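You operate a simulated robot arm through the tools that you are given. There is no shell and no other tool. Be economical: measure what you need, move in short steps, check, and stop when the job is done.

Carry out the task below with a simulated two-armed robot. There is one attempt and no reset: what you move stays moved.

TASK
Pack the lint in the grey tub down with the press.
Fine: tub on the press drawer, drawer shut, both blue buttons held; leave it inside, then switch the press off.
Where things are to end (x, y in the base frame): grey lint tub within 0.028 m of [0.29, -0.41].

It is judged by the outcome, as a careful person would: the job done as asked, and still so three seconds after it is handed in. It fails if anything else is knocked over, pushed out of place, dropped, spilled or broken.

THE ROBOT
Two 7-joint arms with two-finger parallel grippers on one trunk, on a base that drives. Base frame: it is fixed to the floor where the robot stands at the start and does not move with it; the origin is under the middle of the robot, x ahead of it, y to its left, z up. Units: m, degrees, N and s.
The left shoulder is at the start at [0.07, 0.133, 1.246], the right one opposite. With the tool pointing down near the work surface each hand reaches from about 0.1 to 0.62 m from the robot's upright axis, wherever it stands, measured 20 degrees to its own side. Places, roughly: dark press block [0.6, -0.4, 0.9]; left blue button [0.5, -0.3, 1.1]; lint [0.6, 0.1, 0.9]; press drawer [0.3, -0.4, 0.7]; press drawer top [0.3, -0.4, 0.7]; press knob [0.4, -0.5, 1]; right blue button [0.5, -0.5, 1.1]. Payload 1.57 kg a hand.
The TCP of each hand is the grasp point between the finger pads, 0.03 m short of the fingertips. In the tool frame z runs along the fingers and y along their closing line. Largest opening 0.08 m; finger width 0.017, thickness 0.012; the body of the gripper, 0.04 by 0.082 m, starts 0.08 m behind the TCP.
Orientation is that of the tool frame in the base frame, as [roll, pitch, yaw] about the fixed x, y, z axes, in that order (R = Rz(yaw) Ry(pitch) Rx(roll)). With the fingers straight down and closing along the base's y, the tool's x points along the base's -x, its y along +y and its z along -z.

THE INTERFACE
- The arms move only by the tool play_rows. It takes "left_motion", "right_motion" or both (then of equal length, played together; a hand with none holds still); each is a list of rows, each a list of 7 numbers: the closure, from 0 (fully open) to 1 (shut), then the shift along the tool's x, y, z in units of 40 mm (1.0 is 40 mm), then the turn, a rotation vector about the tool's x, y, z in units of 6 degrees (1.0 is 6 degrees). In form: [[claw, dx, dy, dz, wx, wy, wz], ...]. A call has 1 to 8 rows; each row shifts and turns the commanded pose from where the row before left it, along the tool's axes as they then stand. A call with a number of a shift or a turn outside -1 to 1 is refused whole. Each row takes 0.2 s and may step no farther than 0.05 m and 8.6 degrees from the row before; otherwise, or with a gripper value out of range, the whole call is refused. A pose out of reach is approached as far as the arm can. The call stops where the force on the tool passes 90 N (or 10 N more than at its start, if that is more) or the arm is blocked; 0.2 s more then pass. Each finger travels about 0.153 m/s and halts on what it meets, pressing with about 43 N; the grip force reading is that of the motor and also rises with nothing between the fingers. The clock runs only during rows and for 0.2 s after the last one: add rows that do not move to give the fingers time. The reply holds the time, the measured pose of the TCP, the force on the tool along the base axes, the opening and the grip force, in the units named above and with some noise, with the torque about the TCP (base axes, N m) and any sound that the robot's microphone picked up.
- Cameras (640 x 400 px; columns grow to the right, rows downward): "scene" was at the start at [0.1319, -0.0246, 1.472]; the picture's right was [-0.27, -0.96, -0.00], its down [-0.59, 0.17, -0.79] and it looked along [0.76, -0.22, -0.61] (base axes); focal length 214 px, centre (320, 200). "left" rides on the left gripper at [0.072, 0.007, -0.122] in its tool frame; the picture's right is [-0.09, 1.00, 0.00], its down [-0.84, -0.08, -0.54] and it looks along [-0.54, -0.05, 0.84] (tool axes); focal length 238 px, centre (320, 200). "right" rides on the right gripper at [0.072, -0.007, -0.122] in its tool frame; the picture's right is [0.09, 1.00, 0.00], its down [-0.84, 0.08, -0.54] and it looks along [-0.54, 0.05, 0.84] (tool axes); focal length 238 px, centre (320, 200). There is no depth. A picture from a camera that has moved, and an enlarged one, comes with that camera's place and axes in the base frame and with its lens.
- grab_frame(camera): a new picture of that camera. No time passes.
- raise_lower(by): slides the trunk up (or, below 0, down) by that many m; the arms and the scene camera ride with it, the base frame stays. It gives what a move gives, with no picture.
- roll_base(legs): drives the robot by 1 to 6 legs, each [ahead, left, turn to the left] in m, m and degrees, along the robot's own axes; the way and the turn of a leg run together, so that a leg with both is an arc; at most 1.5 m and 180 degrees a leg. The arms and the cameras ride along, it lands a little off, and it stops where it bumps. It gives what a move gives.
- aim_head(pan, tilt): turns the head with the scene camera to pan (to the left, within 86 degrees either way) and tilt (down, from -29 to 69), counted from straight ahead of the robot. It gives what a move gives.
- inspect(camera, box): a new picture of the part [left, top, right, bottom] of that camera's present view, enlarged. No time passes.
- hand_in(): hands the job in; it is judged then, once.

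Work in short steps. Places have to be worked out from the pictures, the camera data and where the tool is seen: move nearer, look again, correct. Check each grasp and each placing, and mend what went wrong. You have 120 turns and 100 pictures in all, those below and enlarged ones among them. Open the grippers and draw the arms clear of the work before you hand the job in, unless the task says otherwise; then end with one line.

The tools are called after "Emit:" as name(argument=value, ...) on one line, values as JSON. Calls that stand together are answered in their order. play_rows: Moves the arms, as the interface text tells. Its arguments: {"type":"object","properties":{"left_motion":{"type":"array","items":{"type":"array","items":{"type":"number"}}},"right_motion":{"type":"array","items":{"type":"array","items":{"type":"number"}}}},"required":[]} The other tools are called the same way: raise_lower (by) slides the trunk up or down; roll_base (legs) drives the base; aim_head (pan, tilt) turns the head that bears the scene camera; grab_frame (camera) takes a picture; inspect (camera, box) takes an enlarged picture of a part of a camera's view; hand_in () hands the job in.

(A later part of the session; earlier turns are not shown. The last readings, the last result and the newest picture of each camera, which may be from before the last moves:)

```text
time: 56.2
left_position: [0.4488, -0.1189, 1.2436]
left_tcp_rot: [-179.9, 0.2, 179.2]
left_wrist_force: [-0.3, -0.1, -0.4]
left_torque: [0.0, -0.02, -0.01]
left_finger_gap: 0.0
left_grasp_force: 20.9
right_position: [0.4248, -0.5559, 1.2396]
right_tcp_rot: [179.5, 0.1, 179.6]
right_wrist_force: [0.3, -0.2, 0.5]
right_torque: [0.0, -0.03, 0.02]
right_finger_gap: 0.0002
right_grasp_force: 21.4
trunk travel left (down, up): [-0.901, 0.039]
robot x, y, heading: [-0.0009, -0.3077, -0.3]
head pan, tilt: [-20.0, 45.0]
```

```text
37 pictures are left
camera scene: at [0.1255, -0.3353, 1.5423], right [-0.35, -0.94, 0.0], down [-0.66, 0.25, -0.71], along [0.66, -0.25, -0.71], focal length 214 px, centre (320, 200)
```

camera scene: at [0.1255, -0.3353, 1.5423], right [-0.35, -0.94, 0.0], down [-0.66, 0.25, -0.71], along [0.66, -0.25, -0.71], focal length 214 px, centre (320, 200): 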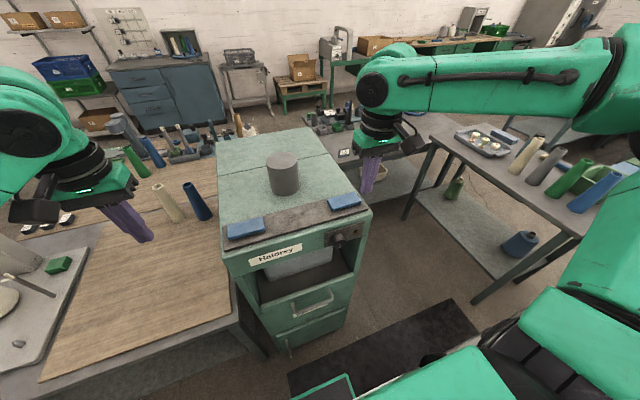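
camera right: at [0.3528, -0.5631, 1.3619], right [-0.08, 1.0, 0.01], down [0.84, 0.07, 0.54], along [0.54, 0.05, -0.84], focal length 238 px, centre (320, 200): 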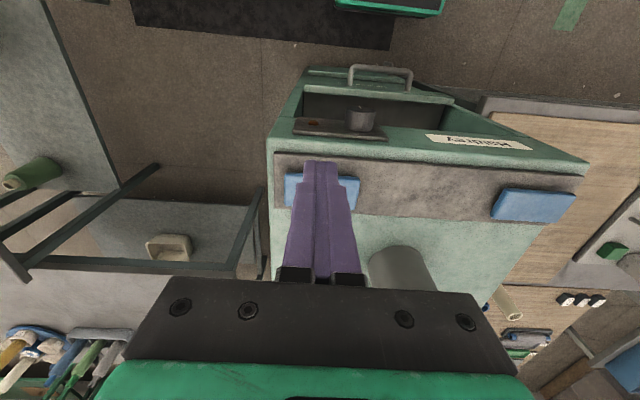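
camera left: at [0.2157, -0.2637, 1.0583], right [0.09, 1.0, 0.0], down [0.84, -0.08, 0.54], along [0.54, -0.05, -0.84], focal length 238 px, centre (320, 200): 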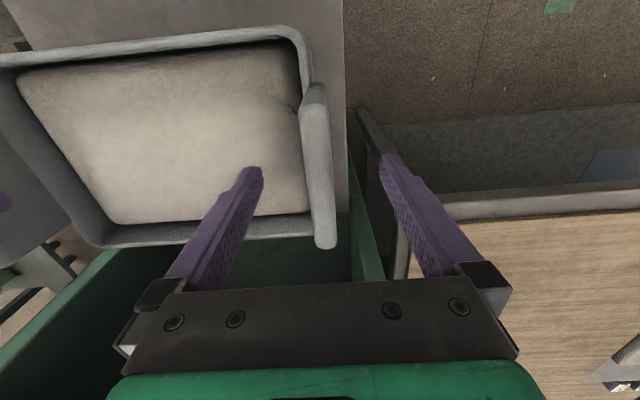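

Buttons consistently at (0.503, -0.276) and (0.505, -0.551), z≈1.11. Moving both closed hands over them, tips ~3 cm above.

Emit:
play_rows(left_motion=[[1, -0.27, -0.785, 0, 0, 0, 0], [1, -0.27, -0.785, 0, 0, 0, 0], [1, -0.27, -0.785, 0, 0, 0, 0], [1, -0.27, -0.785, 0.8, 0, 0, 0], [1, -0.27, -0.785, 0.8, 0, 0, 0], [1, 0, 0, 0, 0, 0, 0]], right_motion=[[1, -0.4, 0.02, 0, 0, 0, 0], [1, -0.4, 0.02, 0, 0, 0, 0], [1, -0.4, 0.02, 0, 0, 0, 0], [1, -0.4, 0.02, 0.8, 0, 0, 0], [1, -0.4, 0.02, 0.8, 0, 0, 0], [1, 0, 0, 0, 0, 0, 0]])

Emit:
grab_frame(camera="right")

Emit:
grab_frame(camera="left")

Emit:
inspect(camera="scene", box=[190, 120, 410, 290])

```text
time: 57.6
left_position: [0.5005, -0.2773, 1.1775]
left_tcp_rot: [-180.0, 0.2, 179.2]
left_wrist_force: [-0.6, 0.0, 0.8]
left_torque: [-0.02, -0.03, 0.0]
left_finger_gap: 0.0
left_grasp_force: 21.1
right_position: [0.5018, -0.5532, 1.1803]
right_tcp_rot: [179.5, 0.1, 179.6]
right_wrist_force: [0.8, -0.1, 0.0]
right_torque: [-0.02, -0.02, -0.04]
right_finger_gap: 0.0
right_grasp_force: 21.4
trunk travel left (down, up): [-0.901, 0.039]
robot x, y, heading: [0.0036, -0.3065, -0.4]
head pan, tilt: [-20.0, 45.0]
```

```text
36 pictures are left
camera right: at [0.4295, -0.5594, 1.3013], right [-0.09, 1.0, 0.01], down [0.84, 0.07, 0.54], along [0.54, 0.05, -0.84], focal length 238 px, centre (320, 200)
```

right: 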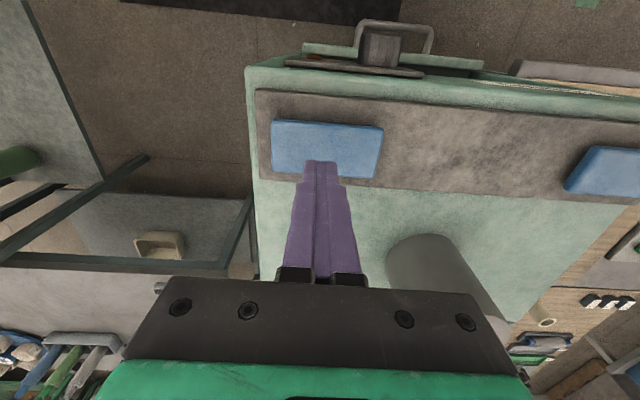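

```text
35 pictures are left
camera left: at [0.4287, -0.271, 1.3006], right [0.11, 0.99, 0.0], down [0.83, -0.09, 0.54], along [0.54, -0.06, -0.84], focal length 238 px, centre (320, 200)
```

left: 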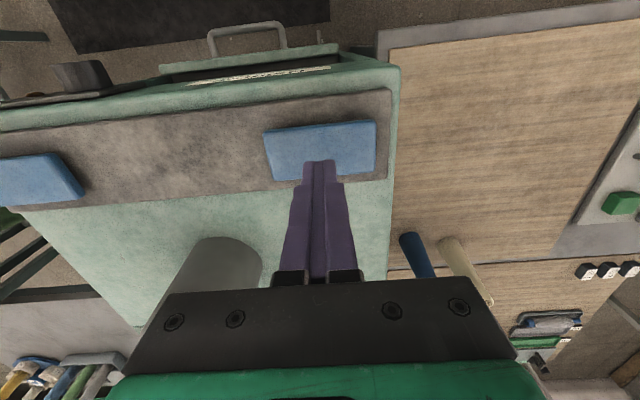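

```text
2.35 times, centred on (300, 205) of scene
camera zoom: at [0.1252, -0.3351, 1.5423], right [-0.35, -0.94, 0.0], down [-0.66, 0.25, -0.71], along [0.66, -0.25, -0.71], focal length 505 px, centre (367, 188)
```

zoom: 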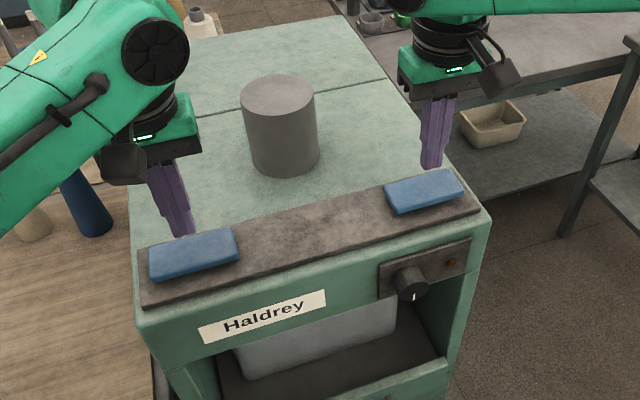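

Both hands are aligned over the buttons. Lowering ~3.2 cm to near contact.

Emit:
play_rows(left_motion=[[1, 0, 0, 0.35, 0, 0, 0], [1, 0, 0, 0.3, 0, 0, 0], [1, 0, 0, 0.15, 0, 0, 0]], right_motion=[[1, 0, 0.1, 0.4, 0, 0, 0], [1, 0, 0, 0.32, 0, 0, 0], [1, 0, 0, 0.15, 0, 0, 0]])

```text
time: 58.4
left_position: [0.5013, -0.279, 1.1472]
left_tcp_rot: [-179.9, 0.1, 179.1]
left_wrist_force: [-1.7, -0.4, 1.1]
left_torque: [0.04, 0.03, 0.02]
left_finger_gap: 0.0
left_grasp_force: 21.0
right_position: [0.5034, -0.5497, 1.1422]
right_tcp_rot: [179.4, 0.2, 179.6]
right_wrist_force: [1.5, -2.2, 3.9]
right_torque: [-0.05, 0.0, 0.04]
right_finger_gap: 0.0002
right_grasp_force: 21.1
trunk travel left (down, up): [-0.901, 0.039]
robot x, y, heading: [0.0018, -0.3075, -0.7]
head pan, tilt: [-20.0, 45.0]
heard: click
```

A click: one button (right) just made contact. Lowering the left to match, then a little more on both and holding.

Emit:
play_rows(left_motion=[[1, 0, 0, 0.12, 0, 0, 0], [1, 0, 0, 0.12, 0, 0, 0], [1, 0, 0, 0, 0, 0, 0], [1, 0, 0, 0, 0, 0, 0], [1, 0, 0, 0, 0, 0, 0]], right_motion=[[1, 0, 0, 0.06, 0, 0, 0], [1, 0, 0, 0.06, 0, 0, 0], [1, 0, 0, 0, 0, 0, 0], [1, 0, 0, 0, 0, 0, 0], [1, 0, 0, 0, 0, 0, 0]])

Emit:
inspect(camera="scene", box=[190, 120, 410, 290])

```text
time: 59.6
left_position: [0.4997, -0.2789, 1.1413]
left_tcp_rot: [-179.9, 0.5, 179.3]
left_wrist_force: [9.6, 3.1, 22.3]
left_torque: [0.1, -0.19, 0.0]
left_finger_gap: 0.0002
left_grasp_force: 21.1
right_position: [0.5033, -0.5492, 1.1395]
right_tcp_rot: [179.5, 0.5, 179.5]
right_wrist_force: [7.5, -12.3, 34.0]
right_torque: [-0.38, -0.1, -0.02]
right_finger_gap: 0.0
right_grasp_force: 21.4
trunk travel left (down, up): [-0.901, 0.039]
robot x, y, heading: [0.0065, -0.3045, -0.2]
head pan, tilt: [-20.0, 45.0]
heard: click
```

```text
2.35 times, centred on (300, 205) of scene
camera zoom: at [0.1221, -0.3367, 1.5429], right [-0.35, -0.94, 0.0], down [-0.66, 0.25, -0.71], along [0.66, -0.25, -0.71], focal length 505 px, centre (367, 188)
```

zoom: 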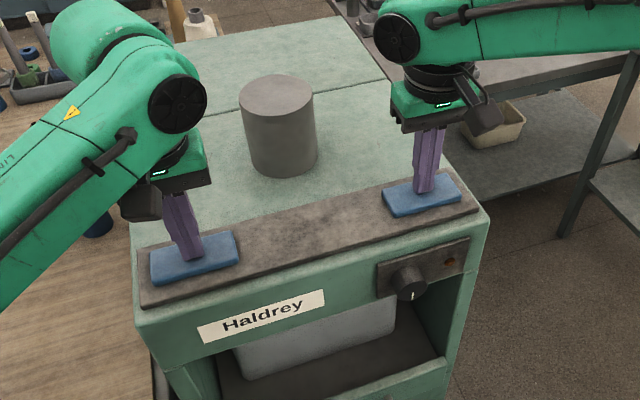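

Both buttons are down (two clicks, 22 N and 34 N). Holding on and listening for the press.

Emit:
play_rows(left_motion=[[1, 0, 0, 0, 0, 0, 0], [1, 0, 0, 0, 0, 0, 0], [1, 0, 0, 0, 0, 0, 0], [1, 0, 0, 0, 0, 0, 0], [1, 0, 0, 0, 0, 0, 0], [1, 0, 0, 0, 0, 0, 0], [1, 0, 0, 0, 0, 0, 0], [1, 0, 0, 0, 0, 0, 0]], right_motion=[[1, 0, 0, 0, 0, 0, 0], [1, 0, 0, 0, 0, 0, 0], [1, 0, 0, 0, 0, 0, 0], [1, 0, 0, 0, 0, 0, 0], [1, 0, 0, 0, 0, 0, 0], [1, 0, 0, 0, 0, 0, 0], [1, 0, 0, 0, 0, 0, 0], [1, 0, 0, 0, 0, 0, 0]])

Emit:
inspect(camera="scene", box=[230, 200, 390, 320])

```text
time: 61.4
left_position: [0.4997, -0.2786, 1.1392]
left_tcp_rot: [-179.9, 0.5, 179.3]
left_wrist_force: [12.3, -0.4, 28.7]
left_torque: [-0.03, -0.26, 0.01]
left_finger_gap: 0.0004
left_grasp_force: 21.6
right_position: [0.5051, -0.5492, 1.1402]
right_tcp_rot: [179.5, 0.5, 179.5]
right_wrist_force: [10.6, -8.0, 36.6]
right_torque: [-0.29, -0.18, 0.06]
right_finger_gap: 0.0
right_grasp_force: 21.3
trunk travel left (down, up): [-0.901, 0.039]
robot x, y, heading: [0.0026, -0.3059, -0.5]
head pan, tilt: [-20.0, 45.0]
```

```text
3.33 times, centred on (310, 260) of scene
camera zoom: at [0.122, -0.3365, 1.5427], right [-0.35, -0.94, 0.0], down [-0.66, 0.25, -0.71], along [0.66, -0.25, -0.71], focal length 715 px, centre (353, 0)
```

zoom: 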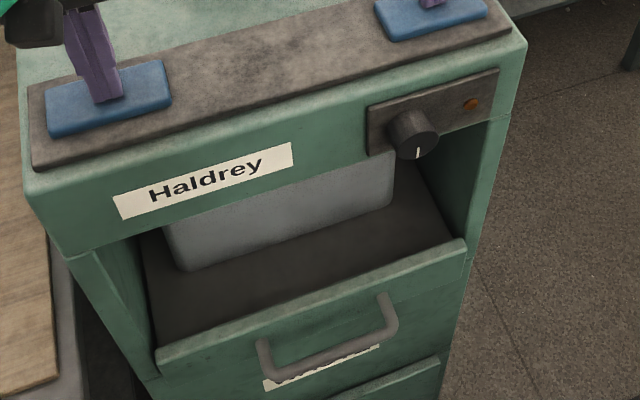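

No motor noise and the lamp is dark, so the press is probably not powered. I zoom on the knob/lamp panel while still holding.

Emit:
inspect(camera="scene", box=[305, 210, 365, 250])

Emit:
play_rows(left_motion=[[1, 0, 0, 0, 0, 0, 0], [1, 0, 0, 0, 0, 0, 0], [1, 0, 0, 0, 0, 0, 0], [1, 0, 0, 0, 0, 0, 0], [1, 0, 0, 0, 0, 0, 0], [1, 0, 0, 0, 0, 0, 0], [1, 0, 0, 0, 0, 0, 0], [1, 0, 0, 0, 0, 0, 0]], right_motion=[[1, 0, 0, 0, 0, 0, 0], [1, 0, 0, 0, 0, 0, 0], [1, 0, 0, 0, 0, 0, 0], [1, 0, 0, 0, 0, 0, 0], [1, 0, 0, 0, 0, 0, 0], [1, 0, 0, 0, 0, 0, 0], [1, 0, 0, 0, 0, 0, 0], [1, 0, 0, 0, 0, 0, 0]])

```text
10.00 times, centred on (335, 230) of scene
camera zoom: at [0.122, -0.3365, 1.5427], right [-0.35, -0.94, 0.0], down [-0.66, 0.25, -0.71], along [0.66, -0.25, -0.71], focal length 2145 px, centre (170, -100)
```

zoom: 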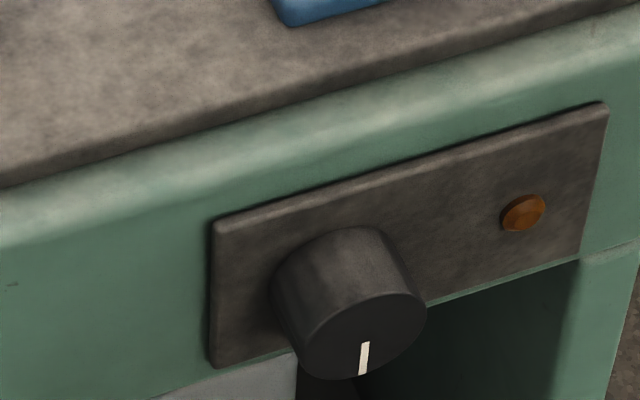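

```text
time: 63.2
left_position: [0.5, -0.2776, 1.1399]
left_tcp_rot: [-179.9, 0.4, 179.3]
left_wrist_force: [9.4, -2.1, 28.8]
left_torque: [-0.08, -0.25, -0.01]
left_finger_gap: 0.0
left_grasp_force: 21.3
right_position: [0.504, -0.5498, 1.1403]
right_tcp_rot: [179.5, 0.6, 179.6]
right_wrist_force: [10.6, -6.2, 36.0]
right_torque: [-0.24, -0.22, 0.02]
right_finger_gap: 0.0
right_grasp_force: 21.6
trunk travel left (down, up): [-0.901, 0.039]
robot x, y, heading: [0.0019, -0.306, -0.5]
head pan, tilt: [-20.0, 45.0]
```

Confirmed: nothing runs, so the press has to be switched on first. I release the buttons by raising both hands, then back off to approach the knob with a horizontal hand.

Emit:
play_rows(left_motion=[[1, 0, 0, -0.8, 0, 0, 0], [1, 0, 0, -0.8, 0, 0, 0], [1, 0, 0, -0.8, 0, 0, 0]], right_motion=[[1, 0, 0, -0.8, 0, 0, 0], [1, 0, 0, -0.8, 0, 0, 0], [1, 0, 0, -0.8, 0, 0, 0]])

Emit:
roll_base(legs=[[-0.33, 0, 0]])

Emit:
play_rows(right_motion=[[0.5, 0, 0, 0, 0, -1, 0], [0, -0.4, 0, 0, 0, -1, 0], [0, -0.4, 0, 0, 0, -1, 0], [0, -0.4, 0, 0, 0, -1, 0], [0, -0.4, 0, 0, 0, -1, 0], [0, -0.4, 0, 0, 0, -1, 0], [0, -0.4, 0, 0, 0, -1, 0], [0, -0.4, 0, 0, 0, -1, 0]])

```text
time: 64.0
left_position: [0.5006, -0.277, 1.2317]
left_tcp_rot: [-179.9, 0.1, 179.4]
left_wrist_force: [-0.5, -0.6, -0.4]
left_torque: [-0.01, 0.0, 0.02]
left_finger_gap: 0.0001
left_grasp_force: 21.4
right_position: [0.5039, -0.5487, 1.2317]
right_tcp_rot: [179.5, -0.1, 179.6]
right_wrist_force: [0.6, 0.0, -0.4]
right_torque: [-0.02, 0.01, -0.01]
right_finger_gap: 0.0
right_grasp_force: 20.7
trunk travel left (down, up): [-0.901, 0.039]
robot x, y, heading: [-0.0007, -0.3064, -0.4]
head pan, tilt: [-20.0, 45.0]
```

```text
time: 66.2
left_position: [0.1812, -0.2775, 1.2302]
left_tcp_rot: [-179.9, 0.0, 178.7]
left_wrist_force: [-0.2, -0.6, 0.2]
left_torque: [0.0, 0.0, 0.02]
left_finger_gap: 0.0
left_grasp_force: 21.4
right_position: [0.1831, -0.5501, 1.2297]
right_tcp_rot: [179.5, 0.0, 179.1]
right_wrist_force: [-0.2, 0.2, 0.9]
right_torque: [-0.02, -0.01, -0.01]
right_finger_gap: 0.0
right_grasp_force: 21.6
trunk travel left (down, up): [-0.901, 0.039]
robot x, y, heading: [-0.3209, -0.3068, -1.1]
head pan, tilt: [-20.0, 45.0]
```

```text
time: 68.0
left_position: [0.1778, -0.2786, 1.2314]
left_tcp_rot: [-179.9, 0.2, 178.7]
left_wrist_force: [-0.1, 0.0, -0.5]
left_torque: [0.02, 0.01, -0.01]
left_finger_gap: 0.0001
left_grasp_force: 20.8
right_position: [0.2817, -0.5511, 1.2779]
right_tcp_rot: [179.2, 48.1, 178.6]
right_wrist_force: [0.6, 0.7, 0.1]
right_torque: [0.0, 0.01, 0.01]
right_finger_gap: 0.0801
right_grasp_force: 0.1
trunk travel left (down, up): [-0.901, 0.039]
robot x, y, heading: [-0.3183, -0.3037, -1.0]
head pan, tilt: [-20.0, 45.0]
```

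Tilted 48° with no trouble; completing to horizontal.

Emit:
play_rows(right_motion=[[0, 0, 0, 0, 0, -1, 0], [0, 0, 0, 0, 0, -1, 0], [0, 0, 0, 0, 0, -1, 0], [0, 0, 0, 0, 0, -1, 0], [0, 0, 0, 0, 0, -1, 0], [0, 0, 0, 0, 0, -1, 0], [0, 0, 0, 0, 0, -0.9, 0]])

Emit:
grab_frame(camera="scene")

Emit:
grab_frame(camera="right")

```text
time: 69.6
left_position: [0.1786, -0.2782, 1.2306]
left_tcp_rot: [-179.9, 0.0, 178.7]
left_wrist_force: [-0.6, 0.1, 0.1]
left_torque: [-0.02, 0.01, 0.0]
left_finger_gap: 0.0
left_grasp_force: 21.2
right_position: [0.2803, -0.5518, 1.2752]
right_tcp_rot: [126.2, 89.2, 125.2]
right_wrist_force: [0.4, -0.3, 0.2]
right_torque: [-0.01, 0.03, -0.02]
right_finger_gap: 0.0797
right_grasp_force: 0.1
trunk travel left (down, up): [-0.901, 0.039]
robot x, y, heading: [-0.3241, -0.3037, -1.1]
head pan, tilt: [-20.0, 45.0]
```

```text
30 pictures are left
camera scene: at [-0.1972, -0.3327, 1.5421], right [-0.36, -0.93, 0.0], down [-0.66, 0.25, -0.71], along [0.66, -0.25, -0.71], focal length 214 px, centre (320, 200)
```

scene: 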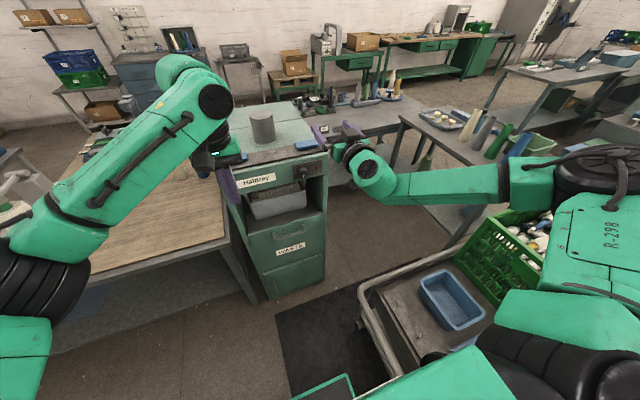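

```text
29 pictures are left
camera right: at [0.1583, -0.5545, 1.205], right [0.02, 1.0, -0.08], down [-0.53, 0.08, 0.84], along [0.85, 0.03, 0.53], focal length 238 px, centre (320, 200)
```

right: 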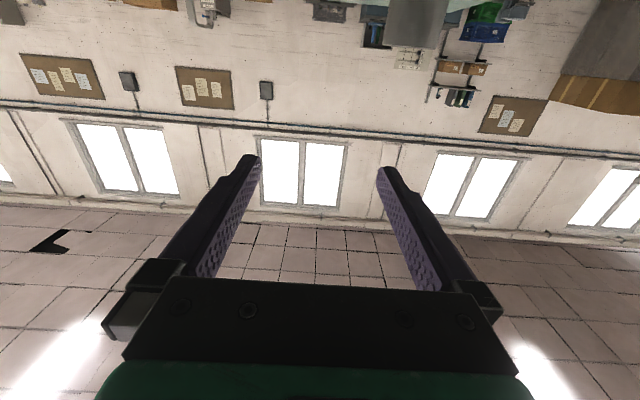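

Hand is horizontal. Lowering the trunk 0.225 to knob height, shifting +0.05 in y, and looking.

Emit:
raise_lower(by=-0.225)

Emit:
play_rows(right_motion=[[0, 0, 0.6, 0.4, 0, 0, 0], [0, 0, 0.6, 0.4, 0, 0, 0], [0, 0, 0, 0, 0, 0, 0]])

Emit:
aim_head(pan=-18, tilt=25)

Emit:
inspect(camera="scene", box=[260, 120, 420, 260])

Emit:
grab_frame(camera="right")

```text
time: 71.9
left_position: [0.1791, -0.2778, 1.0061]
left_tcp_rot: [-179.9, 0.1, 178.7]
left_wrist_force: [0.0, 0.2, 0.3]
left_torque: [-0.01, -0.02, -0.01]
left_finger_gap: 0.0
left_grasp_force: 21.2
right_position: [0.2806, -0.5507, 1.0503]
right_tcp_rot: [135.1, 89.2, 134.2]
right_wrist_force: [0.0, -1.2, 0.2]
right_torque: [0.0, 0.01, 0.01]
right_finger_gap: 0.08
right_grasp_force: 0.2
trunk travel left (down, up): [-0.676, 0.264]
robot x, y, heading: [-0.3218, -0.3001, -1.1]
head pan, tilt: [-20.0, 45.0]
```

```text
time: 72.7
left_position: [0.1784, -0.2787, 1.0056]
left_tcp_rot: [-179.9, 0.1, 178.7]
left_wrist_force: [0.9, 0.4, 0.2]
left_torque: [0.02, 0.01, -0.02]
left_finger_gap: 0.0
left_grasp_force: 21.8
right_position: [0.3121, -0.5049, 1.051]
right_tcp_rot: [130.9, 89.2, 130.2]
right_wrist_force: [-0.2, 0.1, -1.0]
right_torque: [-0.01, 0.03, 0.0]
right_finger_gap: 0.0799
right_grasp_force: 0.0
trunk travel left (down, up): [-0.676, 0.264]
robot x, y, heading: [-0.3173, -0.3018, -1.5]
head pan, tilt: [-20.0, 45.0]
```

```text
time: 73.6
left_position: [0.1787, -0.2771, 1.0063]
left_tcp_rot: [-179.9, 0.2, 178.7]
left_wrist_force: [-0.3, 0.5, 0.2]
left_torque: [0.0, -0.01, 0.0]
left_finger_gap: 0.0001
left_grasp_force: 21.1
right_position: [0.313, -0.5036, 1.051]
right_tcp_rot: [136.0, 89.3, 135.1]
right_wrist_force: [0.7, -0.6, -0.6]
right_torque: [0.0, -0.02, 0.0]
right_finger_gap: 0.0799
right_grasp_force: 0.1
trunk travel left (down, up): [-0.676, 0.264]
robot x, y, heading: [-0.3198, -0.3015, -1.0]
head pan, tilt: [-18.0, 25.0]
```

```text
2.86 times, centred on (340, 190) of scene
camera zoom: at [-0.1864, -0.3333, 1.3476], right [-0.33, -0.95, 0.0], down [-0.4, 0.14, -0.91], along [0.86, -0.3, -0.42], focal length 613 px, centre (263, 229)
```

zoom: 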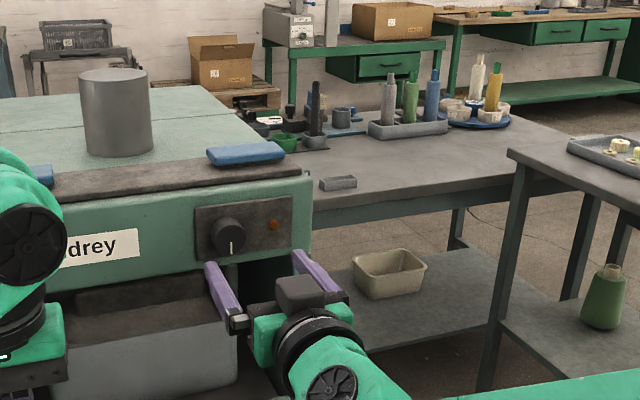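

```text
27 pictures are left
camera right: at [0.1903, -0.5073, 0.9802], right [0.02, 1.0, -0.08], down [-0.53, 0.08, 0.84], along [0.85, 0.03, 0.53], focal length 238 px, centre (320, 200)
```

right: 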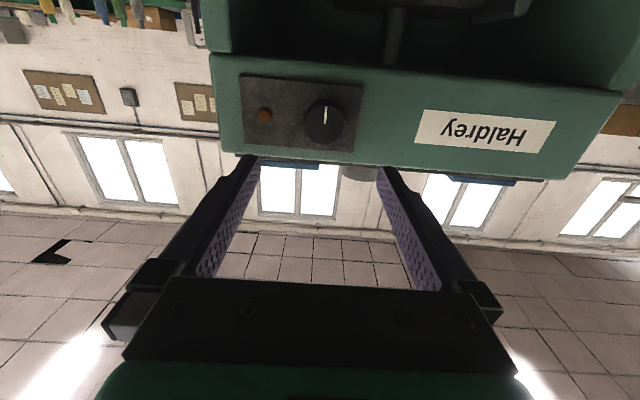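

Knob centre ≈(0.425, -0.503, 1.041), between the fingers' lines. Lowering 8 mm and advancing 0.085 m.

Emit:
play_rows(right_motion=[[0, 0.2, 0, 0.7, 0, 0, 0], [0, 0, 0, 0.7, 0, 0, 0], [0, 0, 0, 0.7, 0, 0, 0], [0, 0, 0, 0, 0, 0, 0]])

Emit:
grab_frame(camera="right")

Emit:
inspect(camera="scene", box=[280, 150, 360, 230])

```text
time: 74.6
left_position: [0.1788, -0.2789, 1.0057]
left_tcp_rot: [-179.9, 0.0, 178.7]
left_wrist_force: [-0.4, -0.1, -0.2]
left_torque: [-0.02, 0.05, 0.04]
left_finger_gap: 0.0
left_grasp_force: 21.3
right_position: [0.3936, -0.509, 1.0454]
right_tcp_rot: [136.5, 89.0, 135.7]
right_wrist_force: [-0.4, -0.7, -0.3]
right_torque: [-0.01, 0.0, 0.01]
right_finger_gap: 0.0799
right_grasp_force: 0.1
right hand out of reach, approached as far as the arm can: row 3
trunk travel left (down, up): [-0.676, 0.264]
robot x, y, heading: [-0.3228, -0.2972, -1.2]
head pan, tilt: [-18.0, 25.0]
```

```text
26 pictures are left
camera right: at [0.2708, -0.5127, 0.9747], right [0.01, 1.0, -0.08], down [-0.53, 0.08, 0.84], along [0.85, 0.03, 0.53], focal length 238 px, centre (320, 200)
```

right: 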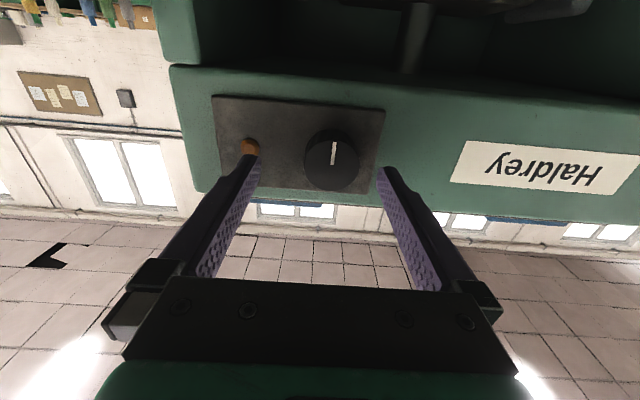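

```text
5.00 times, centred on (320, 190) of scene
camera zoom: at [-0.1869, -0.3338, 1.3478], right [-0.33, -0.95, 0.0], down [-0.4, 0.14, -0.91], along [0.86, -0.3, -0.42], focal length 1072 px, centre (320, 250)
```

zoom: 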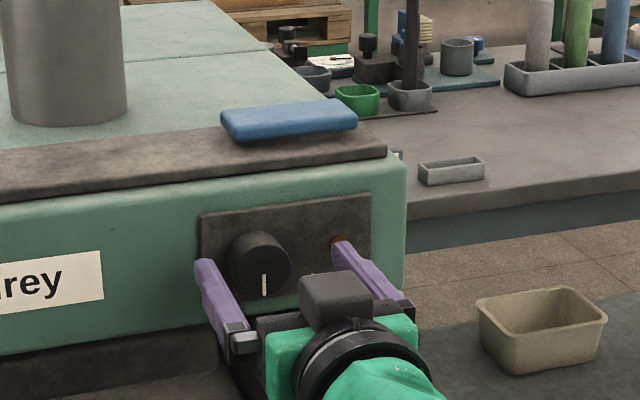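

Knob at ≈(0.43, -0.503, 1.041); I need +6 mm in y and about 2.5 cm deeper. I partly close, pull the arm back 2.5 cm and roll ahead 5 cm for reach.

Emit:
play_rows(right_motion=[[0.25, 0, 0.15, -0.6, 0, 0, 0], [0.25, 0.06, 0, 0, 0, 0, 0]])

Emit:
roll_base(legs=[[0.05, 0, 0]])

Emit:
grab_frame(camera="right")

```text
time: 75.2
left_position: [0.1794, -0.2775, 1.0064]
left_tcp_rot: [-179.9, 0.2, 178.7]
left_wrist_force: [-0.2, -0.3, 0.2]
left_torque: [-0.03, 0.01, -0.02]
left_finger_gap: 0.0
left_grasp_force: 21.3
right_position: [0.3687, -0.5015, 1.0432]
right_tcp_rot: [137.4, 89.1, 136.4]
right_wrist_force: [0.3, 0.3, 0.1]
right_torque: [0.01, 0.0, 0.0]
right_finger_gap: 0.0601
right_grasp_force: 0.0
trunk travel left (down, up): [-0.676, 0.264]
robot x, y, heading: [-0.3226, -0.3042, -1.1]
head pan, tilt: [-18.0, 25.0]
```

```text
time: 76.2
left_position: [0.2234, -0.2792, 1.004]
left_tcp_rot: [180.0, 0.0, 178.7]
left_wrist_force: [-0.1, -0.3, -0.5]
left_torque: [-0.02, 0.01, -0.02]
left_finger_gap: 0.0
left_grasp_force: 21.1
right_position: [0.4119, -0.4987, 1.0431]
right_tcp_rot: [129.7, 89.3, 129.4]
right_wrist_force: [-1.9, -0.3, -0.4]
right_torque: [0.0, 0.0, 0.04]
right_finger_gap: 0.0603
right_grasp_force: 0.1
trunk travel left (down, up): [-0.676, 0.264]
robot x, y, heading: [-0.2779, -0.305, -0.9]
head pan, tilt: [-18.0, 25.0]
stopped in leg 1: the force on the tool passed its limit at 147 N (the readings are from after the stop); the commanded pose is now the measured one
```

```text
24 pictures are left
camera right: at [0.2881, -0.5032, 0.9722], right [0.0, 1.0, -0.08], down [-0.54, 0.07, 0.84], along [0.84, 0.04, 0.53], focal length 238 px, centre (320, 200)
```

right: 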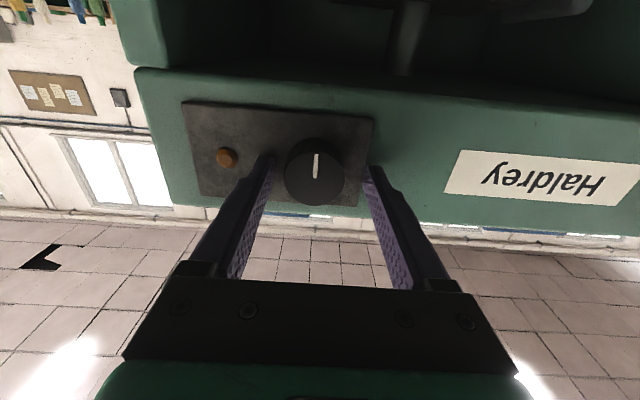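

Fingertips met the panel (x≈0.442) with the knob centred between them. Backing 4 mm and closing on the knob.

Emit:
play_rows(right_motion=[[0.25, 0, 0, -0.1, 0, 0, 0], [0.6, 0, 0, 0, 0, 0, 0], [1, 0, 0, 0, 0, 0, 0], [1, 0, 0, 0, 0, 0, 0]])

Emit:
grab_frame(camera="right")

Emit:
grab_frame(camera="scene")

```text
time: 77.2
left_position: [0.2228, -0.2811, 1.0061]
left_tcp_rot: [179.9, 0.0, 178.8]
left_wrist_force: [0.1, 0.0, 0.3]
left_torque: [0.02, 0.01, -0.03]
left_finger_gap: 0.0
left_grasp_force: 21.5
right_position: [0.4075, -0.503, 1.0435]
right_tcp_rot: [119.2, 89.1, 118.7]
right_wrist_force: [2.6, -9.9, 2.7]
right_torque: [-0.02, -0.09, 0.21]
right_finger_gap: 0.0376
right_grasp_force: 43.7
trunk travel left (down, up): [-0.676, 0.264]
robot x, y, heading: [-0.2739, -0.3022, -0.9]
head pan, tilt: [-18.0, 25.0]
```

```text
23 pictures are left
camera right: at [0.2848, -0.5062, 0.9718], right [0.01, 1.0, -0.08], down [-0.54, 0.07, 0.84], along [0.84, 0.04, 0.53], focal length 238 px, centre (320, 200)
```

right: 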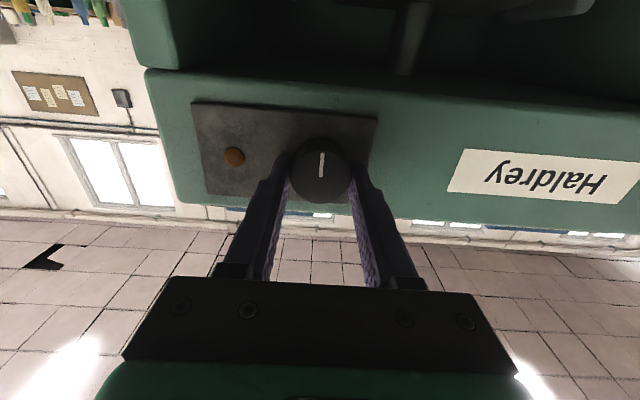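

```text
22 pictures are left
camera scene: at [-0.1411, -0.3377, 1.3477], right [-0.33, -0.94, 0.0], down [-0.4, 0.14, -0.91], along [0.86, -0.3, -0.42], focal length 214 px, centre (320, 200)
```

scene: 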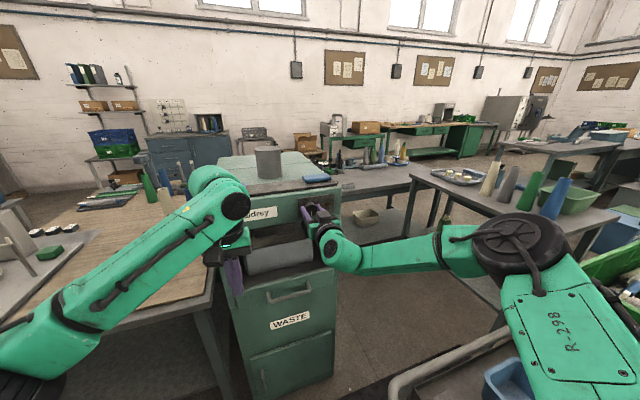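

Knob is gripped (gap 38 mm). Turning clockwise 36° gently and watching torque and lamp.

Emit:
play_rows(right_motion=[[1, 0, 0, 0, 0, 0, 0.7], [1, 0, 0, 0, 0, 0, 0.7], [1, 0, 0, 0, 0, 0, 0.7], [1, 0, 0, 0, 0, 0, 0.7], [1, 0, 0, 0, 0, 0, 0.7], [1, 0, 0, 0, 0, 0, 0.7], [1, 0, 0, 0, 0, 0, 0.7], [1, 0, 0, 0, 0, 0, 0.7]])

Emit:
grab_frame(camera="right")

```text
time: 79.0
left_position: [0.2294, -0.2827, 1.0043]
left_tcp_rot: [179.8, -0.3, 178.8]
left_wrist_force: [-0.2, 1.1, -0.6]
left_torque: [0.04, 0.0, -0.01]
left_finger_gap: 0.0001
left_grasp_force: 21.0
right_position: [0.4076, -0.5033, 1.0427]
right_tcp_rot: [92.1, 55.7, 91.0]
right_wrist_force: [15.0, -14.5, -5.3]
right_torque: [-0.04, -1.3, -0.23]
right_finger_gap: 0.038
right_grasp_force: 43.6
right hand out of reach, approached as far as the arm can: row 8
trunk travel left (down, up): [-0.676, 0.264]
robot x, y, heading: [-0.2764, -0.2998, -1.0]
head pan, tilt: [-18.0, 25.0]
```

```text
21 pictures are left
camera right: at [0.2843, -0.4665, 0.982], right [0.02, 0.87, 0.49], down [-0.53, -0.4, 0.74], along [0.85, -0.27, 0.46], focal length 238 px, centre (320, 200)
```

right: 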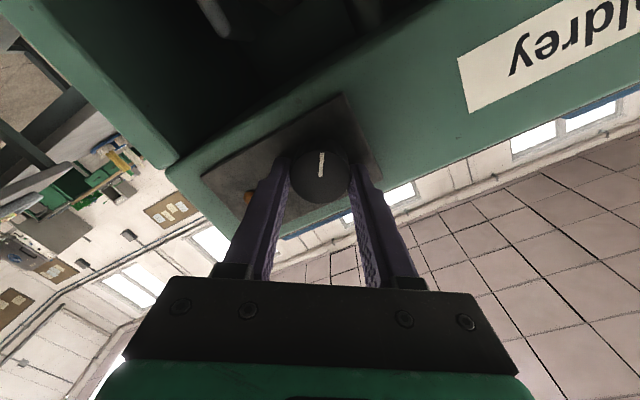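

The knob turns freely with the hand (33° so far), but the wrist is at its limit. I open slightly and rotate the hand back 48° to regrip.

Emit:
play_rows(right_motion=[[0.6, 0, 0, 0, 0, 0, 0], [0.25, 0, 0, 0, 0, 0, 0], [0.25, 0, 0, 0, 0, 0, -1], [0.25, 0, 0, 0, 0, 0, -1], [0.25, 0, 0, 0, 0, 0, -1], [0.25, 0, 0, 0, 0, 0, -1], [0.25, 0, 0, 0, 0, 0, -1], [0.25, 0, 0, 0, 0, 0, -1]])

Emit:
play_rows(right_motion=[[0.25, 0, 0, 0, 0, 0, -1], [0.25, 0, 0, 0, 0, 0, -1], [0.25, 0, 0, 0, 0, 0, -1], [0.25, 0, 0, 0, 0, 0, -1], [0.25, 0, 0, 0, 0, 0, -1], [0.25, 0, 0, 0, 0, 0, -1]])

Emit:
grab_frame(camera="right")

```text
time: 80.8
left_position: [0.2239, -0.2783, 1.0058]
left_tcp_rot: [-180.0, 0.0, 178.7]
left_wrist_force: [0.1, 0.3, 0.4]
left_torque: [-0.01, 0.01, -0.01]
left_finger_gap: 0.0
left_grasp_force: 21.2
right_position: [0.4033, -0.4977, 1.0478]
right_tcp_rot: [-102.8, 88.0, -103.1]
right_wrist_force: [0.4, -0.1, 0.0]
right_torque: [0.01, -0.01, 0.0]
right_finger_gap: 0.0598
right_grasp_force: 0.1
trunk travel left (down, up): [-0.676, 0.264]
robot x, y, heading: [-0.281, -0.3001, -1.1]
head pan, tilt: [-18.0, 25.0]
```

```text
time: 82.2
left_position: [0.2236, -0.2795, 1.0063]
left_tcp_rot: [-179.9, 0.0, 178.8]
left_wrist_force: [-0.6, -0.2, 0.2]
left_torque: [-0.02, 0.0, 0.0]
left_finger_gap: 0.0
left_grasp_force: 21.5
right_position: [0.4035, -0.4991, 1.048]
right_tcp_rot: [-90.7, 52.0, -90.9]
right_wrist_force: [0.1, -1.1, 1.0]
right_torque: [-0.02, -0.01, 0.0]
right_finger_gap: 0.0598
right_grasp_force: 0.1
trunk travel left (down, up): [-0.676, 0.264]
robot x, y, heading: [-0.2796, -0.3045, -1.1]
head pan, tilt: [-18.0, 25.0]
```

```text
20 pictures are left
camera right: at [0.2803, -0.5461, 0.9965], right [0.0, 0.73, -0.69], down [-0.53, 0.58, 0.62], along [0.85, 0.37, 0.39], focal length 238 px, centre (320, 200)
```

right: 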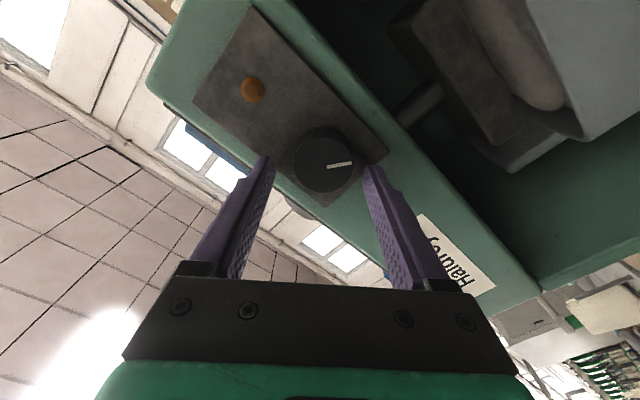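

The knob stayed where turned (pointer ~38° clockwise from down). Regripping and turning further clockwise.

Emit:
play_rows(right_motion=[[0.6, 0, 0, 0, 0, 0, 0], [1, 0, 0, 0, 0, 0, 0], [1, 0, 0, 0, 0, 0, 0], [1, 0, 0, 0, 0, 0, 0.8], [1, 0, 0, 0, 0, 0, 0.8], [1, 0, 0, 0, 0, 0, 0.8], [1, 0, 0, 0, 0, 0, 0.8], [1, 0, 0, 0, 0, 0, 0.8]])

Emit:
play_rows(right_motion=[[1, 0, 0, 0, 0, 0, 0.8], [1, 0, 0, 0, 0, 0, 0.8], [1, 0, 0, 0, 0, 0, 0.8], [1, 0, 0, 0, 0, 0, 0.8], [1, 0, 0, 0, 0, 0, 0.8]])

Emit:
grab_frame(camera="right")

```text
time: 84.0
left_position: [0.2251, -0.2795, 1.006]
left_tcp_rot: [-179.9, 0.0, 178.7]
left_wrist_force: [-0.8, 0.3, 0.2]
left_torque: [0.02, 0.04, 0.02]
left_finger_gap: 0.0
left_grasp_force: 21.0
right_position: [0.4033, -0.5004, 1.048]
right_tcp_rot: [-91.5, 76.2, -91.9]
right_wrist_force: [-0.5, -3.2, -0.4]
right_torque: [-0.02, 0.99, 0.02]
right_finger_gap: 0.0376
right_grasp_force: 44.2
trunk travel left (down, up): [-0.676, 0.264]
robot x, y, heading: [-0.2758, -0.3034, -1.0]
head pan, tilt: [-18.0, 25.0]
```

```text
time: 85.2
left_position: [0.2238, -0.2819, 1.0058]
left_tcp_rot: [179.9, 0.0, 178.8]
left_wrist_force: [-0.5, -0.3, -0.1]
left_torque: [0.01, 0.01, -0.02]
left_finger_gap: 0.0
left_grasp_force: 21.6
right_position: [0.4037, -0.5032, 1.0486]
right_tcp_rot: [91.9, 79.6, 91.3]
right_wrist_force: [3.7, -15.0, 6.0]
right_torque: [-0.13, 0.6, 0.48]
right_finger_gap: 0.0373
right_grasp_force: 43.9
trunk travel left (down, up): [-0.676, 0.264]
robot x, y, heading: [-0.2745, -0.3029, -1.3]
head pan, tilt: [-18.0, 25.0]
```

```text
19 pictures are left
camera right: at [0.2806, -0.4952, 0.9777], right [0.01, 1.0, 0.09], down [-0.54, -0.07, 0.84], along [0.84, -0.06, 0.53], focal length 238 px, centre (320, 200)
```

right: 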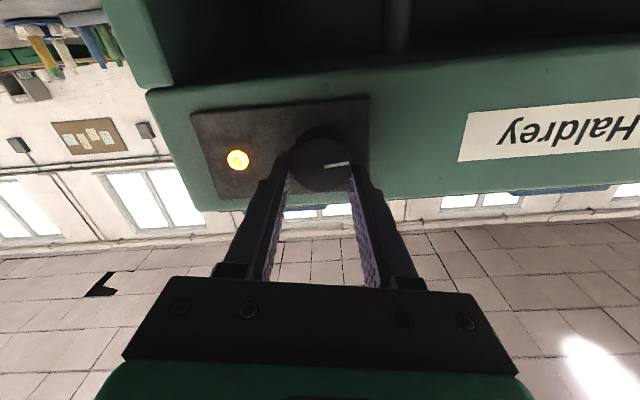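

The lamp is lit: the press is on (pointer ≈80° clockwise). I open, unroll the wrist 10°, pull the hand straight back, and then back the base off.

Emit:
play_rows(right_motion=[[0.6, 0, 0, 0, 0, 0, 0], [0.2, 0, 0, 0, 0, 0, 0], [0.2, 0, 0, 0, 0, 0, -0.85], [0.2, 0, 0, 0, 0, 0, -0.85], [0.2, 0, 0, -0.8, 0, 0, 0], [0.2, 0, -0.4, -0.8, 0, 0, 0], [0.2, 0, -0.4, -0.8, 0, 0, 0], [0.2, 0, -0.4, 0, 0, 0, 0]])

Emit:
roll_base(legs=[[-0.06, 0, 0]])

Emit:
raise_lower(by=0.225)

Emit:
grab_frame(camera="scene")

```text
time: 87.0
left_position: [0.224, -0.2772, 1.0044]
left_tcp_rot: [180.0, 0.0, 178.8]
left_wrist_force: [0.0, -0.6, 0.4]
left_torque: [0.0, 0.0, -0.01]
left_finger_gap: 0.0002
left_grasp_force: 21.6
right_position: [0.3062, -0.546, 1.0484]
right_tcp_rot: [-169.1, 89.5, -169.5]
right_wrist_force: [0.0, 0.4, 0.1]
right_torque: [0.0, 0.01, -0.03]
right_finger_gap: 0.0642
right_grasp_force: 0.1
trunk travel left (down, up): [-0.676, 0.264]
robot x, y, heading: [-0.2765, -0.3033, -1.1]
head pan, tilt: [-18.0, 25.0]
```

```text
time: 87.9
left_position: [0.1669, -0.277, 1.0052]
left_tcp_rot: [-179.9, -0.1, 178.8]
left_wrist_force: [0.3, -0.1, 0.0]
left_torque: [-0.02, 0.0, 0.0]
left_finger_gap: 0.0
left_grasp_force: 20.8
right_position: [0.2491, -0.5429, 1.0479]
right_tcp_rot: [-169.8, 89.5, -170.2]
right_wrist_force: [0.7, 0.5, -0.1]
right_torque: [0.01, 0.0, 0.02]
right_finger_gap: 0.0642
right_grasp_force: 0.0
trunk travel left (down, up): [-0.676, 0.264]
robot x, y, heading: [-0.3346, -0.3, -0.9]
head pan, tilt: [-18.0, 25.0]
```

```text
time: 90.3
left_position: [0.1647, -0.277, 1.2297]
left_tcp_rot: [-179.9, 0.0, 178.8]
left_wrist_force: [-0.7, 0.0, 0.2]
left_torque: [-0.01, -0.01, -0.02]
left_finger_gap: 0.0
left_grasp_force: 20.9
right_position: [0.2467, -0.5446, 1.2748]
right_tcp_rot: [-167.2, 89.5, -167.4]
right_wrist_force: [0.3, -0.2, 0.7]
right_torque: [-0.01, 0.0, 0.05]
right_finger_gap: 0.0642
right_grasp_force: 0.1
trunk travel left (down, up): [-0.901, 0.039]
robot x, y, heading: [-0.3369, -0.3003, -1.0]
head pan, tilt: [-18.0, 25.0]
```

```text
18 pictures are left
camera scene: at [-0.1998, -0.3335, 1.5727], right [-0.33, -0.94, 0.0], down [-0.4, 0.14, -0.91], along [0.86, -0.3, -0.42], focal length 214 px, centre (320, 200)
```

scene: 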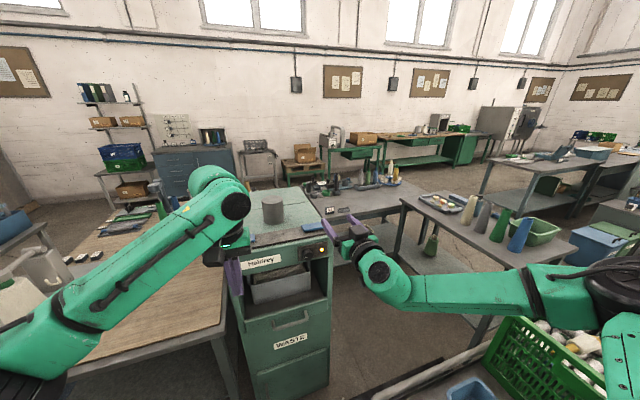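

Lamp stays lit. Turning the right hand back to point down and closing it.

Emit:
play_rows(right_motion=[[1, 0, 0, 0, 0, 1, 0], [1, 0, 0, 0, 0, 1, 0], [1, 0, 0, 0, 0, 1, 0], [1, 0, 0, 0, 0, 1, 0], [1, 0, 0, 0, 0, 1, 0], [1, 0, 0, 0, 0, 1, 0], [1, 0, 0, 0, 0, 0.9, 0]])

Emit:
play_rows(right_motion=[[1, 0.3, 0, 0, 0, 1, 0], [1, 0.3, 0, 0, 0, 1, 0], [1, 0.3, 0, 0, 0, 1, 0], [1, 0.3, 0, 0, 0, 1, 0], [1, 0.3, 0, 0, 0, 1, 0], [1, 0.3, 0, 0, 0, 1, 0], [1, 0.3, 0, 0, 0, 1, 0], [1, 0, 0, 0, 0, 1, 0]])

```text
time: 91.9
left_position: [0.1669, -0.2776, 1.2293]
left_tcp_rot: [-179.9, 0.0, 178.9]
left_wrist_force: [-0.3, 0.2, 0.7]
left_torque: [-0.01, -0.01, -0.01]
left_finger_gap: 0.0001
left_grasp_force: 21.7
right_position: [0.2464, -0.5423, 1.2753]
right_tcp_rot: [-179.5, 48.2, -179.9]
right_wrist_force: [0.8, 1.0, -0.8]
right_torque: [-0.01, 0.01, 0.0]
right_finger_gap: 0.0
right_grasp_force: 21.1
trunk travel left (down, up): [-0.901, 0.039]
robot x, y, heading: [-0.3365, -0.3011, -1.3]
head pan, tilt: [-18.0, 25.0]
```

```text
time: 93.7
left_position: [0.1664, -0.2772, 1.2305]
left_tcp_rot: [-179.9, -0.2, 178.9]
left_wrist_force: [-0.6, 0.6, 0.2]
left_torque: [0.0, -0.04, 0.03]
left_finger_gap: 0.0
left_grasp_force: 21.6
right_position: [0.1783, -0.5431, 1.2331]
right_tcp_rot: [-179.9, -0.1, 179.7]
right_wrist_force: [0.3, -0.7, 0.4]
right_torque: [0.01, 0.02, 0.04]
right_finger_gap: 0.0001
right_grasp_force: 21.4
trunk travel left (down, up): [-0.901, 0.039]
robot x, y, heading: [-0.3333, -0.3009, -1.0]
head pan, tilt: [-18.0, 25.0]
```

Driving forward 0.335 m to bring both hands above the buttons (tips at z≈1.20).

Emit:
roll_base(legs=[[0.335, 0, 1]])

Emit:
play_rows(right_motion=[[1, 0, 0, 0, 0, 0, 0]])

```text
time: 95.9
left_position: [0.5041, -0.2673, 1.2318]
left_tcp_rot: [-180.0, 0.0, -179.9]
left_wrist_force: [-0.4, -0.7, 0.2]
left_torque: [-0.01, -0.04, -0.02]
left_finger_gap: 0.0
left_grasp_force: 21.2
right_position: [0.522, -0.5357, 1.2346]
right_tcp_rot: [-179.9, 0.3, -179.1]
right_wrist_force: [1.0, 0.3, -0.4]
right_torque: [0.03, -0.01, -0.01]
right_finger_gap: 0.0002
right_grasp_force: 21.3
trunk travel left (down, up): [-0.901, 0.039]
robot x, y, heading: [0.0082, -0.3043, 0.2]
head pan, tilt: [-18.0, 25.0]
```

```text
time: 96.3
left_position: [0.5072, -0.2682, 1.2297]
left_tcp_rot: [-179.8, -0.1, -179.8]
left_wrist_force: [-0.2, -0.6, -0.5]
left_torque: [0.03, 0.0, 0.03]
left_finger_gap: 0.0
left_grasp_force: 21.2
right_position: [0.5257, -0.5349, 1.2333]
right_tcp_rot: [-180.0, 0.1, -179.0]
right_wrist_force: [0.0, -0.4, 0.8]
right_torque: [0.0, -0.02, -0.01]
right_finger_gap: 0.0003
right_grasp_force: 21.3
trunk travel left (down, up): [-0.901, 0.039]
robot x, y, heading: [0.0034, -0.3008, 0.1]
head pan, tilt: [-18.0, 25.0]
```

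Correcting onto the button centres and descending to just above them (TCP 1.150).

Emit:
play_rows(left_motion=[[1, 0.17, -0.25, 0, 0, 0, 0], [1, 0, 0, 0.7, 0, 0, 0], [1, 0, 0, 0.7, 0, 0, 0], [1, 0, 0, 0.6, 0, 0, 0], [1, 0, 0, 0, 0, 0, 0]], right_motion=[[1, 0.54, -0.35, 0, 0, 0, 0], [1, 0, 0, 0.75, 0, 0, 0], [1, 0, 0, 0.75, 0, 0, 0], [1, 0, 0, 0.55, 0, 0, 0], [1, 0, 0, 0, 0, 0, 0]])

Emit:
aim_head(pan=-18, tilt=45)

Emit:
inspect(camera="scene", box=[190, 120, 410, 290])

```text
time: 97.5
left_position: [0.4993, -0.2825, 1.1515]
left_tcp_rot: [-179.8, 0.1, -179.9]
left_wrist_force: [0.3, -1.0, -0.2]
left_torque: [0.0, 0.01, -0.04]
left_finger_gap: 0.0
left_grasp_force: 21.2
right_position: [0.501, -0.5517, 1.1528]
right_tcp_rot: [-179.8, 0.1, -179.0]
right_wrist_force: [0.1, -0.7, 0.0]
right_torque: [0.02, -0.02, -0.01]
right_finger_gap: 0.0
right_grasp_force: 21.4
trunk travel left (down, up): [-0.901, 0.039]
robot x, y, heading: [0.0072, -0.3022, -0.1]
head pan, tilt: [-18.0, 25.0]
```

```text
time: 98.4
left_position: [0.4983, -0.282, 1.1532]
left_tcp_rot: [-179.9, 0.0, -180.0]
left_wrist_force: [0.3, -0.6, -0.2]
left_torque: [0.01, 0.02, -0.02]
left_finger_gap: 0.0001
left_grasp_force: 21.2
right_position: [0.5002, -0.5502, 1.1532]
right_tcp_rot: [-180.0, 0.1, -179.1]
right_wrist_force: [-0.3, -0.1, 0.3]
right_torque: [0.0, 0.01, -0.02]
right_finger_gap: 0.0001
right_grasp_force: 21.3
trunk travel left (down, up): [-0.901, 0.039]
robot x, y, heading: [0.006, -0.2994, 0.1]
head pan, tilt: [-18.0, 45.0]
```

```text
2.35 times, centred on (300, 205) of scene
camera zoom: at [0.1332, -0.3297, 1.5422], right [-0.31, -0.95, 0.0], down [-0.67, 0.22, -0.71], along [0.67, -0.22, -0.71], focal length 505 px, centre (367, 188)
```

zoom: 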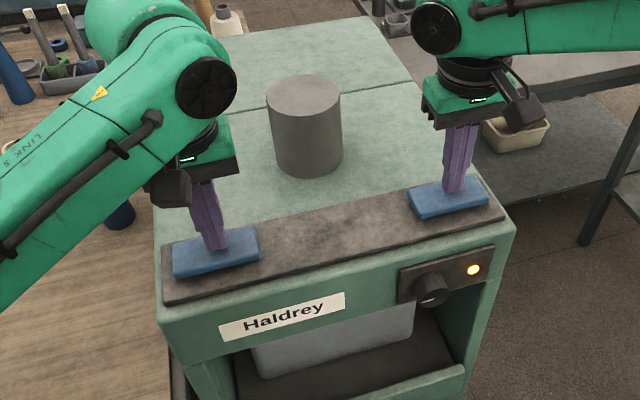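

Aligned, lamp lit. Pressing both buttons together now (~14 mm commanded) and holding.

Emit:
play_rows(left_motion=[[1, 0, 0, 0.22, 0, 0, 0], [1, 0, 0, 0.22, 0, 0, 0], [1, 0, 0, 0.06, 0, 0, 0], [1, 0, 0, 0, 0, 0, 0], [1, 0, 0, 0, 0, 0, 0], [1, 0, 0, 0, 0, 0, 0], [1, 0, 0, 0, 0, 0, 0], [1, 0, 0, 0, 0, 0, 0]], right_motion=[[1, 0, 0, 0.22, 0, 0, 0], [1, 0, 0, 0.22, 0, 0, 0], [1, 0, 0, 0.06, 0, 0, 0], [1, 0, 0, 0, 0, 0, 0], [1, 0, 0, 0, 0, 0, 0], [1, 0, 0, 0, 0, 0, 0], [1, 0, 0, 0, 0, 0, 0], [1, 0, 0, 0, 0, 0, 0]])

Emit:
play_rows(left_motion=[[1, 0, 0, 0, 0, 0, 0], [1, 0, 0, 0, 0, 0, 0], [1, 0, 0, 0, 0, 0, 0], [1, 0, 0, 0, 0, 0, 0], [1, 0, 0, 0, 0, 0, 0], [1, 0, 0, 0, 0, 0, 0], [1, 0, 0, 0, 0, 0, 0], [1, 0, 0, 0, 0, 0, 0]], right_motion=[[1, 0, 0, 0, 0, 0, 0], [1, 0, 0, 0, 0, 0, 0], [1, 0, 0, 0, 0, 0, 0], [1, 0, 0, 0, 0, 0, 0], [1, 0, 0, 0, 0, 0, 0], [1, 0, 0, 0, 0, 0, 0], [1, 0, 0, 0, 0, 0, 0], [1, 0, 0, 0, 0, 0, 0]])

Emit:
grab_frame(camera="scene")

```text
time: 100.2
left_position: [0.4973, -0.2806, 1.1395]
left_tcp_rot: [-179.9, 1.0, -179.6]
left_wrist_force: [24.7, -0.5, 45.9]
left_torque: [-0.02, -0.55, -0.03]
left_finger_gap: 0.0
left_grasp_force: 21.4
right_position: [0.5016, -0.5505, 1.1404]
right_tcp_rot: [-179.8, 1.2, -179.0]
right_wrist_force: [5.2, -13.8, 56.0]
right_torque: [-0.39, 0.16, -0.06]
right_finger_gap: 0.0002
right_grasp_force: 21.0
trunk travel left (down, up): [-0.901, 0.039]
robot x, y, heading: [0.0077, -0.3064, 0.3]
head pan, tilt: [-18.0, 45.0]
heard: click, click
```

```text
time: 102.0
left_position: [0.4967, -0.281, 1.1394]
left_tcp_rot: [-179.8, 0.9, -179.7]
left_wrist_force: [17.8, -2.4, 48.6]
left_torque: [-0.09, -0.32, 0.02]
left_finger_gap: 0.0003
left_grasp_force: 21.5
right_position: [0.4995, -0.5507, 1.1379]
right_tcp_rot: [-179.8, 1.3, -179.0]
right_wrist_force: [10.4, -11.3, 53.1]
right_torque: [-0.32, 0.05, 0.04]
right_finger_gap: 0.0
right_grasp_force: 21.2
trunk travel left (down, up): [-0.901, 0.039]
robot x, y, heading: [0.0062, -0.3038, 0.3]
head pan, tilt: [-18.0, 45.0]
```

```text
16 pictures are left
camera scene: at [0.1242, -0.3307, 1.5431], right [-0.31, -0.95, 0.0], down [-0.67, 0.22, -0.71], along [0.68, -0.22, -0.7], focal length 214 px, centre (320, 200)
```

scene: 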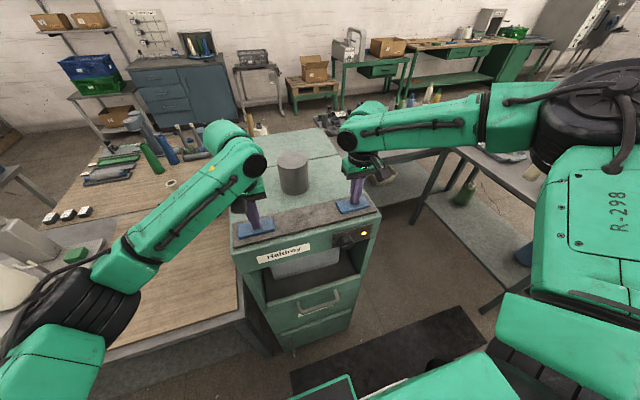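

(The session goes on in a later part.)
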